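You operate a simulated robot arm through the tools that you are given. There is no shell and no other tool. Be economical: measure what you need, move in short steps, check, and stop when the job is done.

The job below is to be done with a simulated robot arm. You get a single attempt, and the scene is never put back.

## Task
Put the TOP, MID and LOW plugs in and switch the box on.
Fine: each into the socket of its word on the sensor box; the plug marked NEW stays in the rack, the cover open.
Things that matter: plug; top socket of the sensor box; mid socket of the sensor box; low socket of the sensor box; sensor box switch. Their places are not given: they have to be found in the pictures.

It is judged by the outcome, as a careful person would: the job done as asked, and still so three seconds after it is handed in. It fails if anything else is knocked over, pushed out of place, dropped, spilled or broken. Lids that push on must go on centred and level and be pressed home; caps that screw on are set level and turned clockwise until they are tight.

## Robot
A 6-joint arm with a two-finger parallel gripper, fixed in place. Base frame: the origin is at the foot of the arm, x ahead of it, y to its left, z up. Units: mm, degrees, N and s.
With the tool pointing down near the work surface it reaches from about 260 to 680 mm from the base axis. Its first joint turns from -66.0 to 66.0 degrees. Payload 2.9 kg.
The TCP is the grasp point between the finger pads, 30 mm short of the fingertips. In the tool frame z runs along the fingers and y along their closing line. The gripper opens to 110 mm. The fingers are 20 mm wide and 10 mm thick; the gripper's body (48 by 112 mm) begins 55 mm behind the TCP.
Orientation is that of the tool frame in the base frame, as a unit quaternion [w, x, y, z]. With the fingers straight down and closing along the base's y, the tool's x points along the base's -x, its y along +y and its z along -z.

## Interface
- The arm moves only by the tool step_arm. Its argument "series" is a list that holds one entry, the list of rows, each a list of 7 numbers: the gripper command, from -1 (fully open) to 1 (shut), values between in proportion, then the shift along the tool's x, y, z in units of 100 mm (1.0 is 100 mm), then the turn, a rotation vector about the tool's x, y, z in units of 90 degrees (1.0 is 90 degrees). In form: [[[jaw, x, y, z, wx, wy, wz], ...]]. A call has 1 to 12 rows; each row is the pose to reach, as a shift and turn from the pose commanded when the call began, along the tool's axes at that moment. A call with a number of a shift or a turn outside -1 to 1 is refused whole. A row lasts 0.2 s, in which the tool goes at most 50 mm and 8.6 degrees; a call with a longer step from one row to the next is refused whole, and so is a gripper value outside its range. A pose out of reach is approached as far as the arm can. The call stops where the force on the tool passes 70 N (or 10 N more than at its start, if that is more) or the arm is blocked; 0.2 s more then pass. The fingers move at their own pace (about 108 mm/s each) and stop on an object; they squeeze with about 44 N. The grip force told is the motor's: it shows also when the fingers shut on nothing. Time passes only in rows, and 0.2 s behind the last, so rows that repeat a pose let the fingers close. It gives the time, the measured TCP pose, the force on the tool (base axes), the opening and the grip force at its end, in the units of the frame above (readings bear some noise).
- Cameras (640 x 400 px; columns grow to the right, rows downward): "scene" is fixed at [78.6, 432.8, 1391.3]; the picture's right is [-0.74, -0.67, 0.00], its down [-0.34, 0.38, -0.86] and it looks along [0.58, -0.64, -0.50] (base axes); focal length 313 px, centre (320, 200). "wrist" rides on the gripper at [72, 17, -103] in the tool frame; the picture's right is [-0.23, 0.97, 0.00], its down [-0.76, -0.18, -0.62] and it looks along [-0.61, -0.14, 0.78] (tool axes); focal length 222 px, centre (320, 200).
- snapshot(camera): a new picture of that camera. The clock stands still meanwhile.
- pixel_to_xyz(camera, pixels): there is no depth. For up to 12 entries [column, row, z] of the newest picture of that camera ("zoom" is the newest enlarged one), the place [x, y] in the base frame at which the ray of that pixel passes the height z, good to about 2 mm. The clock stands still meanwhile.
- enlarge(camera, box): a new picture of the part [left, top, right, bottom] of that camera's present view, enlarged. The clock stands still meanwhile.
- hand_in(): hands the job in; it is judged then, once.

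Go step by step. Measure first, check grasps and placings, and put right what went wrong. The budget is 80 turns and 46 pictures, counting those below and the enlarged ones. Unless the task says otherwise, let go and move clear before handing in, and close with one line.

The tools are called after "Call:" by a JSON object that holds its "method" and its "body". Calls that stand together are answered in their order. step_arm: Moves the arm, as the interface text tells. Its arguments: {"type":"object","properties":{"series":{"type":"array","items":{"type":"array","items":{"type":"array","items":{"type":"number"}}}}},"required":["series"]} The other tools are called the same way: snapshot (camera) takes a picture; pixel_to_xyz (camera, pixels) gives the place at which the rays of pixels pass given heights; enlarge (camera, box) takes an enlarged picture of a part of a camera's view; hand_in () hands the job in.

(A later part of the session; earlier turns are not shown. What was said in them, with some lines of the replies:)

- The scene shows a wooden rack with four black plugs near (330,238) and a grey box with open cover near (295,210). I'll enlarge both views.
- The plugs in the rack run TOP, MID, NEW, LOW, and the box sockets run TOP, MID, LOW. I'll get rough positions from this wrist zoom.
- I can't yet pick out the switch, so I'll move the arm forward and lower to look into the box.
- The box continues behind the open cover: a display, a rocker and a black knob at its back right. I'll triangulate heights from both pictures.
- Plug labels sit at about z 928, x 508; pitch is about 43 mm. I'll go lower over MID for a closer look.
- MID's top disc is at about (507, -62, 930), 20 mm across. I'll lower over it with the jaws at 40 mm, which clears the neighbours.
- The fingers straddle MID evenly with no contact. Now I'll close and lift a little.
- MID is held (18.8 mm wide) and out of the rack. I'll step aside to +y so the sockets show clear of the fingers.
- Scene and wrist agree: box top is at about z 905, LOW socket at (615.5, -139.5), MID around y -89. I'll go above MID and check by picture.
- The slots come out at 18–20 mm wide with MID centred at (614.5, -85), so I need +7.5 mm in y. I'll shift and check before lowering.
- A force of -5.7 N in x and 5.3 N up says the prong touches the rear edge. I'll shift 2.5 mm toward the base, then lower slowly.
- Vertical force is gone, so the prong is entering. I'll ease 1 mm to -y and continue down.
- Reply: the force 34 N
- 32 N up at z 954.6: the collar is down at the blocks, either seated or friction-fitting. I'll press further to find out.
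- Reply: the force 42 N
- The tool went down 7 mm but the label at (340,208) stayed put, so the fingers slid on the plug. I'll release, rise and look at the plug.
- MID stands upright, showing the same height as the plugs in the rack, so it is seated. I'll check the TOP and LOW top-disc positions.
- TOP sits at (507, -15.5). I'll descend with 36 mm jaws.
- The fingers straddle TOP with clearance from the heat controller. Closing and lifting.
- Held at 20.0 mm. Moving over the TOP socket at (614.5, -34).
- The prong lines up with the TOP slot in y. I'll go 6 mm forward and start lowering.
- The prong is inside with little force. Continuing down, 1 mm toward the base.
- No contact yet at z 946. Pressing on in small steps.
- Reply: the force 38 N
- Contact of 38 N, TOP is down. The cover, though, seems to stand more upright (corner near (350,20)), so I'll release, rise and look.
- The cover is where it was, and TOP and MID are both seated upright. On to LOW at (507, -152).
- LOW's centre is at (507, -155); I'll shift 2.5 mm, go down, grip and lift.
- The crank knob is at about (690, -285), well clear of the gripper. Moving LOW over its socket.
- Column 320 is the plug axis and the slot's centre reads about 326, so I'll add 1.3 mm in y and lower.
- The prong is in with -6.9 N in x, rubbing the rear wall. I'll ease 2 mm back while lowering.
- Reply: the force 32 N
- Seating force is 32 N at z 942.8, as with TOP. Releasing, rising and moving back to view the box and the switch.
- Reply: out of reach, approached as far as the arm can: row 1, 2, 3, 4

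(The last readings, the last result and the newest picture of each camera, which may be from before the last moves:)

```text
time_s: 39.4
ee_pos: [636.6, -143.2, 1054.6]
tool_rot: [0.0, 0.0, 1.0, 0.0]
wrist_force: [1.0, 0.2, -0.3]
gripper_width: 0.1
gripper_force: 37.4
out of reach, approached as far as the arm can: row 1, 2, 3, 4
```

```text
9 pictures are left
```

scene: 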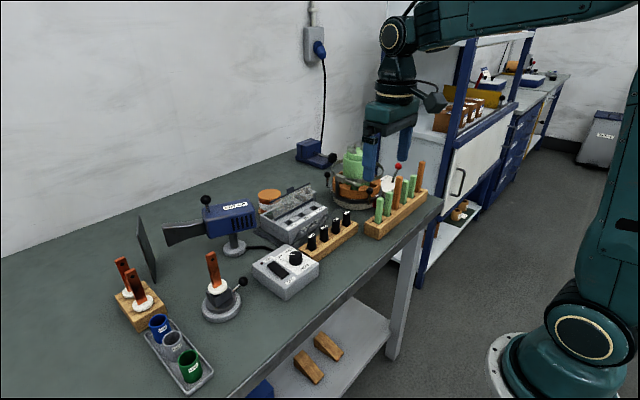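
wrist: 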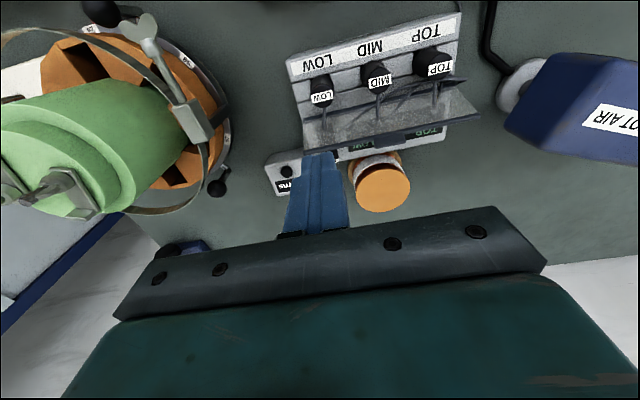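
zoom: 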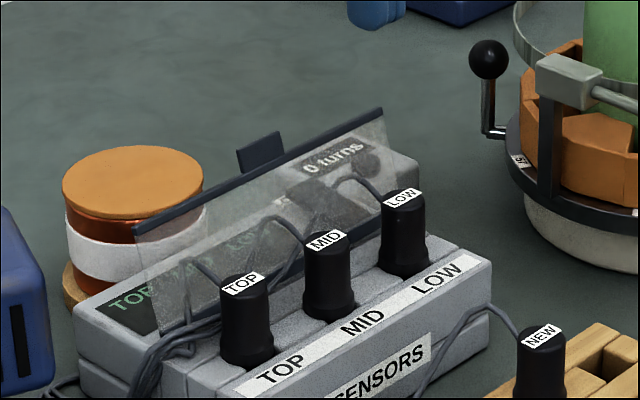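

All three plugs are seated in their own sockets and NEW stays in the rack. Enlarging the wrist view for the switch region.

Call:
{"method": "enlarge", "body": {"camera": "wrist", "box": [255, 110, 455, 215]}}

Call:
{"method": "enlarge", "body": {"camera": "scene", "box": [290, 178, 325, 200]}}

```text
3.20 times, centred on (355, 162) of wrist
```

zoom: 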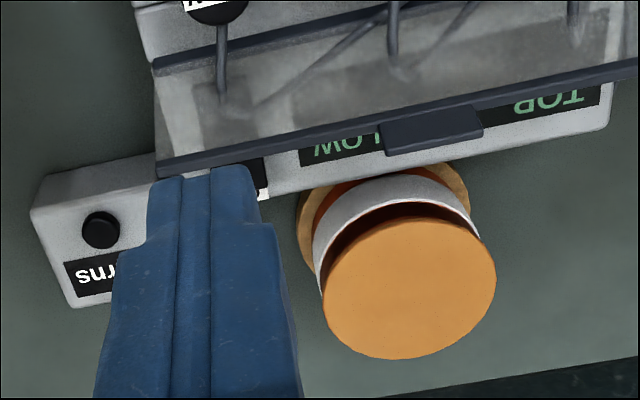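

```text
16.00 times, centred on (308, 189) of scene
```

zoom: 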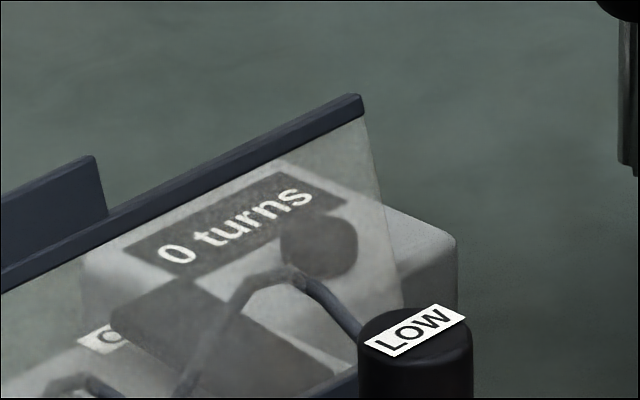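

Call:
{"method": "pixel_to_xyz", "body": {"camera": "wrist", "pixels": [[336.9, 154.2, 905], [336.9, 159.8, 905], [286.3, 171.4, 905], [305, 153, 940], [305, 153, 960], [303.4, 119.8, 908], [375, 152, 940], [445, 139, 900], [277, 195, 900]]}}

Call:
{"method": "pixel_to_xyz", "body": {"camera": "zoom", "pixels": [[100, 340, 905], [150, 300, 905], [330, 380, 905], [230, 340, 905], [318, 245, 905], [362, 105, 940], [362, 105, 960], [350, 372, 908], [455, 235, 900]]}}

Call:
{"method": "step_arm", "body": {"series": [[[1, 0, -0.3, 0, 0, 0, 0], [1, 0, -0.6, 0, 0, 0, 0], [1, 0, -0.6, 0, 0, 0, 0]]]}}

Call:
{"method": "enlarge", "body": {"camera": "wrist", "box": [330, 80, 490, 180]}}

```text
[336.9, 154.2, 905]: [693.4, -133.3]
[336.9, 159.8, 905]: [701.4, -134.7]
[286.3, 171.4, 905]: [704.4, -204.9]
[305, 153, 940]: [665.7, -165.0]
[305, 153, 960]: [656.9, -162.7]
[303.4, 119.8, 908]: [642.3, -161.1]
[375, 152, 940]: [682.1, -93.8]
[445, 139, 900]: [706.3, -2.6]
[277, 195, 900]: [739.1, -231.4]
```

```text
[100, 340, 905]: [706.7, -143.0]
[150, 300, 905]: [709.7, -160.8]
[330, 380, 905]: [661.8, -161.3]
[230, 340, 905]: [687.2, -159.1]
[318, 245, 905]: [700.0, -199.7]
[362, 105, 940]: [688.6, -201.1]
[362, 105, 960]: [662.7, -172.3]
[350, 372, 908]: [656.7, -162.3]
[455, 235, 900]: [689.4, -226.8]
```

```text
time_s: 40.2
ee_pos: [626.9, -194.2, 1051.0]
tool_rot: [0.0, 0.0, 1.0, 0.001]
wrist_force: [-0.7, 0.1, -0.1]
gripper_width: 0.1
gripper_force: 37.9
out of reach, approached as far as the arm can: row 1, 2, 3
```

```text
4.00 times, centred on (410, 130) of wrist
```

zoom: 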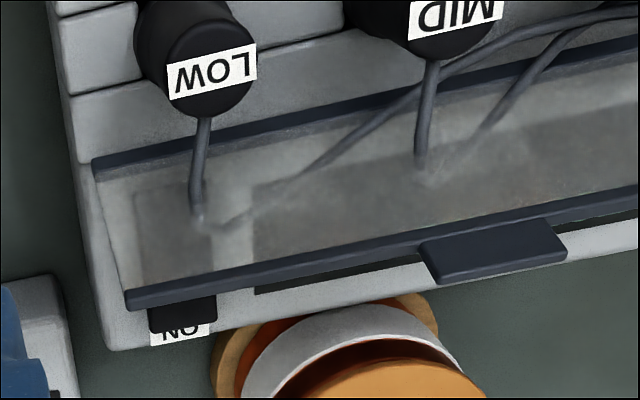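

Now it's clear: the sensor box's rocker is behind the cover with "ON" at its far end (zoom (180,335)); the "turns" counter is a separate unit. Measuring it.

Call:
{"method": "pixel_to_xyz", "body": {"camera": "zoom", "pixels": [[185, 333, 907], [150, 310, 912], [150, 333, 907], [215, 320, 907], [183, 315, 912], [128, 300, 960], [637, 205, 960], [95, 165, 908], [112, 348, 905], [135, 190, 910], [210, 180, 910]]}}

```text
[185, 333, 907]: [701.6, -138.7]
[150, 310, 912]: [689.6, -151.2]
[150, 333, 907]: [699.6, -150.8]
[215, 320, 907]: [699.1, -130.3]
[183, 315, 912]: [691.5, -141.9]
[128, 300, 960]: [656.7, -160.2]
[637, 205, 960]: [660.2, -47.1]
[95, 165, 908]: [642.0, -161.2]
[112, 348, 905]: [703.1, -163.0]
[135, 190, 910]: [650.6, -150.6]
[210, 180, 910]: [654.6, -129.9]
```

Rocker: x 652–698, y -151 to -130, ON at the far end. The cover stands nearly upright from x 642 to 655, so I can press from above behind it. First I'll back off into reach, then yaw 12° to the radial direction, and tilt.

Call:
{"method": "step_arm", "body": {"series": [[[1, 0.2, 0.1, 0, 0, 0, 0], [1, 0.4, 0.3, 0, 0, 0, 0.07], [1, 0.4, 0.5, 0, 0, 0, 0.133], [1, 0.4, 0.5, 0, 0, 0, 0.133]]]}}

Call:
{"method": "step_arm", "body": {"series": [[[1, 0, 0, 0, 0, -0.07, 0], [1, 0, 0, 0, 0, -0.133, 0], [1, 0, 0, 0, 0, -0.133, 0]]]}}

```text
time_s: 41.2
ee_pos: [586.0, -141.9, 1053.6]
tool_rot: [0.0, 0.105, 0.994, 0.001]
wrist_force: [-0.2, -0.3, 0.9]
gripper_width: 0.3
gripper_force: 38.1
```

```text
time_s: 42.0
ee_pos: [585.3, -143.3, 1049.6]
tool_rot: [0.105, 0.104, 0.989, -0.011]
wrist_force: [-0.6, -0.3, 0.8]
gripper_width: 0.1
gripper_force: 37.6
```

The tilt points outward and down as intended. Advancing over the cover with the tips above z 1000.

Call:
{"method": "step_arm", "body": {"series": [[[1, -0.28, 0.07, 0.09, 0, 0, 0], [1, -0.56, 0.14, 0.18, 0, 0, 0], [1, -0.837, 0.203, 0.28, 0, 0, 0], [1, -0.837, 0.203, 0.28, 0, 0, 0]]]}}

```text
time_s: 43.0
ee_pos: [674.6, -140.9, 1040.5]
tool_rot: [0.103, 0.104, 0.989, -0.011]
wrist_force: [-0.4, -0.8, 0.2]
gripper_width: 0.0
gripper_force: 38.2
```

Reached. Now another 22 mm forward and 20 mm down, with a picture check.

Call:
{"method": "step_arm", "body": {"series": [[[1, -0.22, 0.04, 0.04, 0, 0, 0], [1, -0.17, 0.038, 0.24, 0, 0, 0], [1, -0.17, 0.038, 0.24, 0, 0, 0]]]}}

Call:
{"method": "snapshot", "body": {"camera": "wrist"}}

Call:
{"method": "enlarge", "body": {"camera": "scene", "box": [270, 155, 350, 210]}}

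```text
time_s: 43.8
ee_pos: [689.7, -139.1, 1018.1]
tool_rot: [0.104, 0.104, 0.989, -0.011]
wrist_force: [0.8, -0.2, -0.4]
gripper_width: 0.1
gripper_force: 38.0
out of reach, approached as far as the arm can: row 1, 2, 3
```

```text
5 pictures are left
```

wrist: 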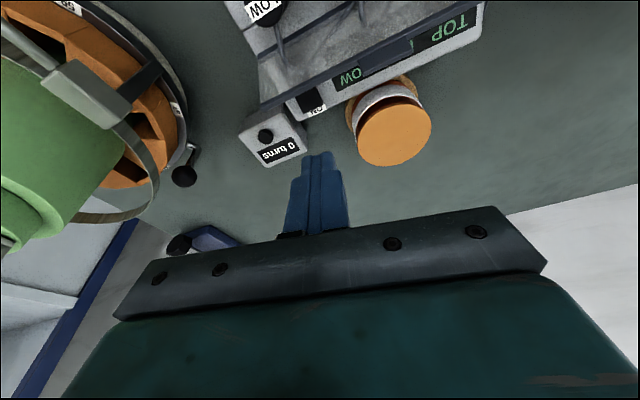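

```text
7.27 times, centred on (310, 182) of scene
```

zoom: 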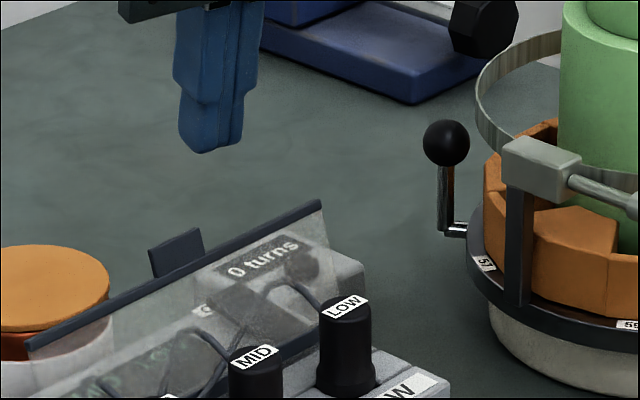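

The tips are behind the cover; rocker's ON end is at wrist (312,97). Measuring again from this view.

Call:
{"method": "pixel_to_xyz", "body": {"camera": "wrist", "pixels": [[317, 111, 906], [300, 95, 912], [321, 88, 912], [312, 98, 912], [262, 103, 965], [385, 60, 975], [412, 42, 975], [398, 150, 940], [398, 150, 960], [278, 140, 905]]}}

Call:
{"method": "pixel_to_xyz", "body": {"camera": "zoom", "pixels": [[198, 312, 906], [150, 252, 980], [203, 230, 980], [320, 203, 965], [55, 265, 940], [55, 265, 960]]}}

```text
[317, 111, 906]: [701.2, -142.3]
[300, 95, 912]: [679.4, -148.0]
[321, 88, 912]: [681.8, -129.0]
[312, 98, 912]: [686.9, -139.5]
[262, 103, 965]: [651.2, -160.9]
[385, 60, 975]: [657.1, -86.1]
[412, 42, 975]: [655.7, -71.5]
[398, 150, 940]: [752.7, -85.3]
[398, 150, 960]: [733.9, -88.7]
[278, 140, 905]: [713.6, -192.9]
```

```text
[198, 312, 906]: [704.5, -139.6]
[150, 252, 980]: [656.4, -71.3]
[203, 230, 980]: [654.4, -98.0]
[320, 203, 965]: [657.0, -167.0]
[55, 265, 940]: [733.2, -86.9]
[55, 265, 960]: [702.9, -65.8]
```

Everything agrees: ON label (702, -141), cover top x about 655. Descending straight down to z 958.

Call:
{"method": "step_arm", "body": {"series": [[[1, 0.02, -0.01, 0.3, 0, 0, 0], [1, 0.077, -0.015, 0.6, 0, 0, 0], [1, 0.077, -0.015, 0.6, 0, 0, 0]]]}}

```text
time_s: 44.6
ee_pos: [695.8, -144.0, 956.8]
tool_rot: [0.103, 0.104, 0.989, -0.01]
wrist_force: [0.5, -0.5, 0.7]
gripper_width: 0.0
gripper_force: 37.5
```

At (696, -144, 957), no contact. Lowering in small steps, 2.5 mm to +y.

Call:
{"method": "step_arm", "body": {"series": [[[1, 0.015, 0.025, 0.03, 0, 0, 0], [1, 0.025, 0.025, 0.06, 0, 0, 0], [1, 0.03, 0.025, 0.09, 0, 0, 0], [1, 0.035, 0.025, 0.12, 0, 0, 0], [1, 0.035, 0.025, 0.12, 0, 0, 0]]]}}

Call:
{"method": "enlarge", "body": {"camera": "scene", "box": [275, 160, 335, 205]}}

```text
time_s: 45.8
ee_pos: [694.9, -140.6, 947.0]
tool_rot: [0.107, 0.104, 0.989, -0.011]
wrist_force: [-3.7, -0.2, 18.9]
gripper_width: 0.0
gripper_force: 37.8
```

```text
8.89 times, centred on (305, 182) of scene
```

zoom: 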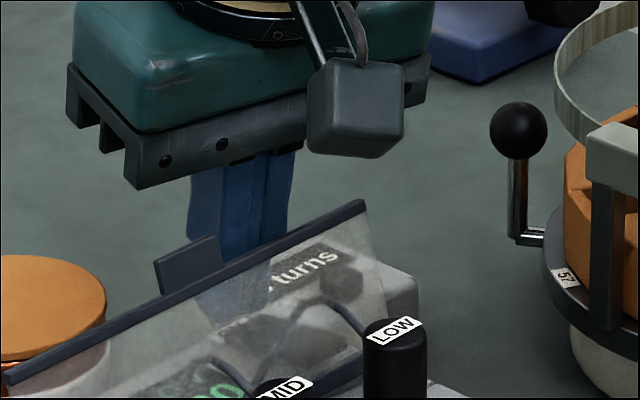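

Contact, 18.9 N up at z 947, and the display letter near (232,390) looks brighter green. Pressing a few mm more to make sure.

Call:
{"method": "step_arm", "body": {"series": [[[1, 0.005, 0, 0.02, 0, 0, 0], [1, 0.01, 0, 0.05, 0, 0, 0], [1, 0.01, 0, 0.05, 0, 0, 0]]]}}

```text
time_s: 46.6
ee_pos: [695.3, -140.5, 947.6]
tool_rot: [0.11, 0.104, 0.988, -0.01]
wrist_force: [-7.4, 3.5, 37.8]
gripper_width: 0.0
gripper_force: 37.7
```

It is stiff and bottomed out. Rising straight up, then backing over the cover.

Call:
{"method": "step_arm", "body": {"series": [[[1, -0.06, 0, -0.3, 0, 0, 0], [1, -0.12, 0, -0.6, 0, 0, 0], [1, -0.15, 0, -0.85, 0, 0, 0], [1, 0.1, 0, -0.95, 0, 0, 0], [1, 0.1, 0, -0.95, 0, 0, 0]]]}}

Call:
{"method": "step_arm", "body": {"series": [[[1, 0.3, 0, 0, 0, 0, 0], [1, 0.7, 0.0, 0, 0, 0, 0], [1, 1.0, 0.0, 0, 0, 0, 0], [1, 1.0, 0.0, 0, 0, 0, 0]]]}}

Call:
{"method": "enlarge", "body": {"camera": "wrist", "box": [220, 90, 440, 230]}}

Call:
{"method": "enlarge", "body": {"camera": "scene", "box": [255, 165, 345, 230]}}

```text
time_s: 47.8
ee_pos: [663.7, -133.3, 1031.2]
tool_rot: [0.104, 0.101, 0.989, -0.011]
wrist_force: [-0.4, -0.6, -0.1]
gripper_width: 0.1
gripper_force: 37.5
out of reach, approached as far as the arm can: row 4
```

```text
time_s: 48.8
ee_pos: [638.9, -127.5, 1024.3]
tool_rot: [0.103, 0.104, 0.989, -0.01]
wrist_force: [0.2, -0.8, -0.4]
gripper_width: 0.0
gripper_force: 38.3
out of reach, approached as far as the arm can: row 2, 3, 4
```

```text
2.86 times, centred on (330, 160) of wrist
```

zoom: 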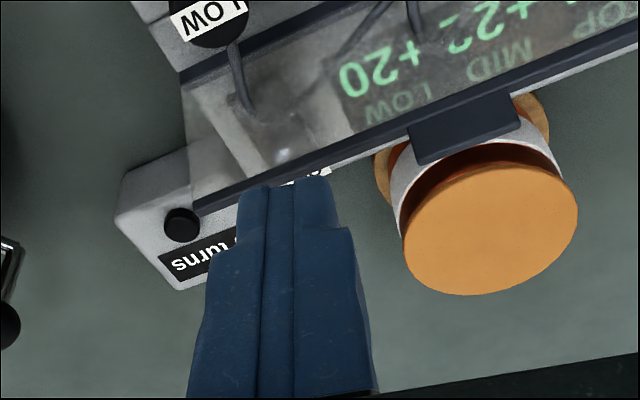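

```text
6.15 times, centred on (300, 198) of scene
```

zoom: 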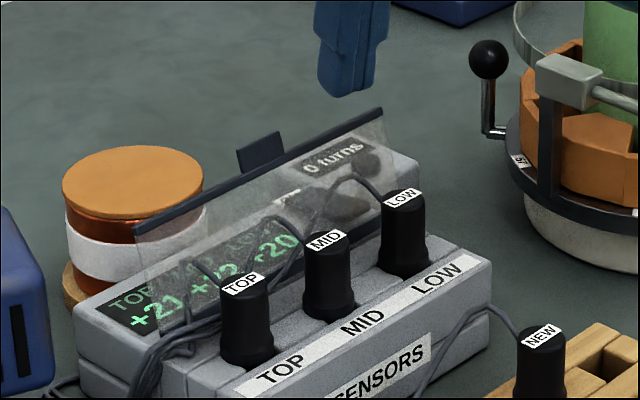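

The display is lit with +21, +22 and +20 for the three sockets, the cover is open, nothing else has moved. Backing the arm clear.

Call:
{"method": "step_arm", "body": {"series": [[[1, 0.2, 0, -0.2, 0, 0, 0], [1, 0.5, 0, -0.4, 0, 0, 0], [1, 0.8, 0, -0.6, 0, 0, 0], [1, 1.0, 0, -0.6, 0, 0, 0], [1, 1.0, 0, -0.6, 0, 0, 0]]]}}

Call:
{"method": "snapshot", "body": {"camera": "scene"}}

```text
time_s: 50.0
ee_pos: [616.7, -117.6, 1095.9]
tool_rot: [0.103, 0.104, 0.989, -0.011]
wrist_force: [-0.8, 0.3, 0.3]
gripper_width: 0.1
gripper_force: 37.3
out of reach, approached as far as the arm can: row 1, 2, 3, 4, 5
```

```text
0 pictures are left
```

scene: 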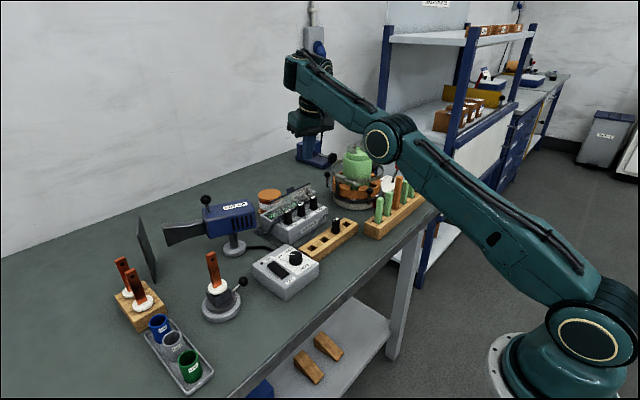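

The picture shows three plugs in the box, NEW in the rack, and the arm well above everything. Handing in.

Call:
{"method": "hand_in", "body": {}}

```text
The job is handed in.
```

The TOP, MID and LOW plugs are in their matching sockets and the sensor box is on, with its display reading +21, +22 and +20; NEW is still in the rack and the cover is open.
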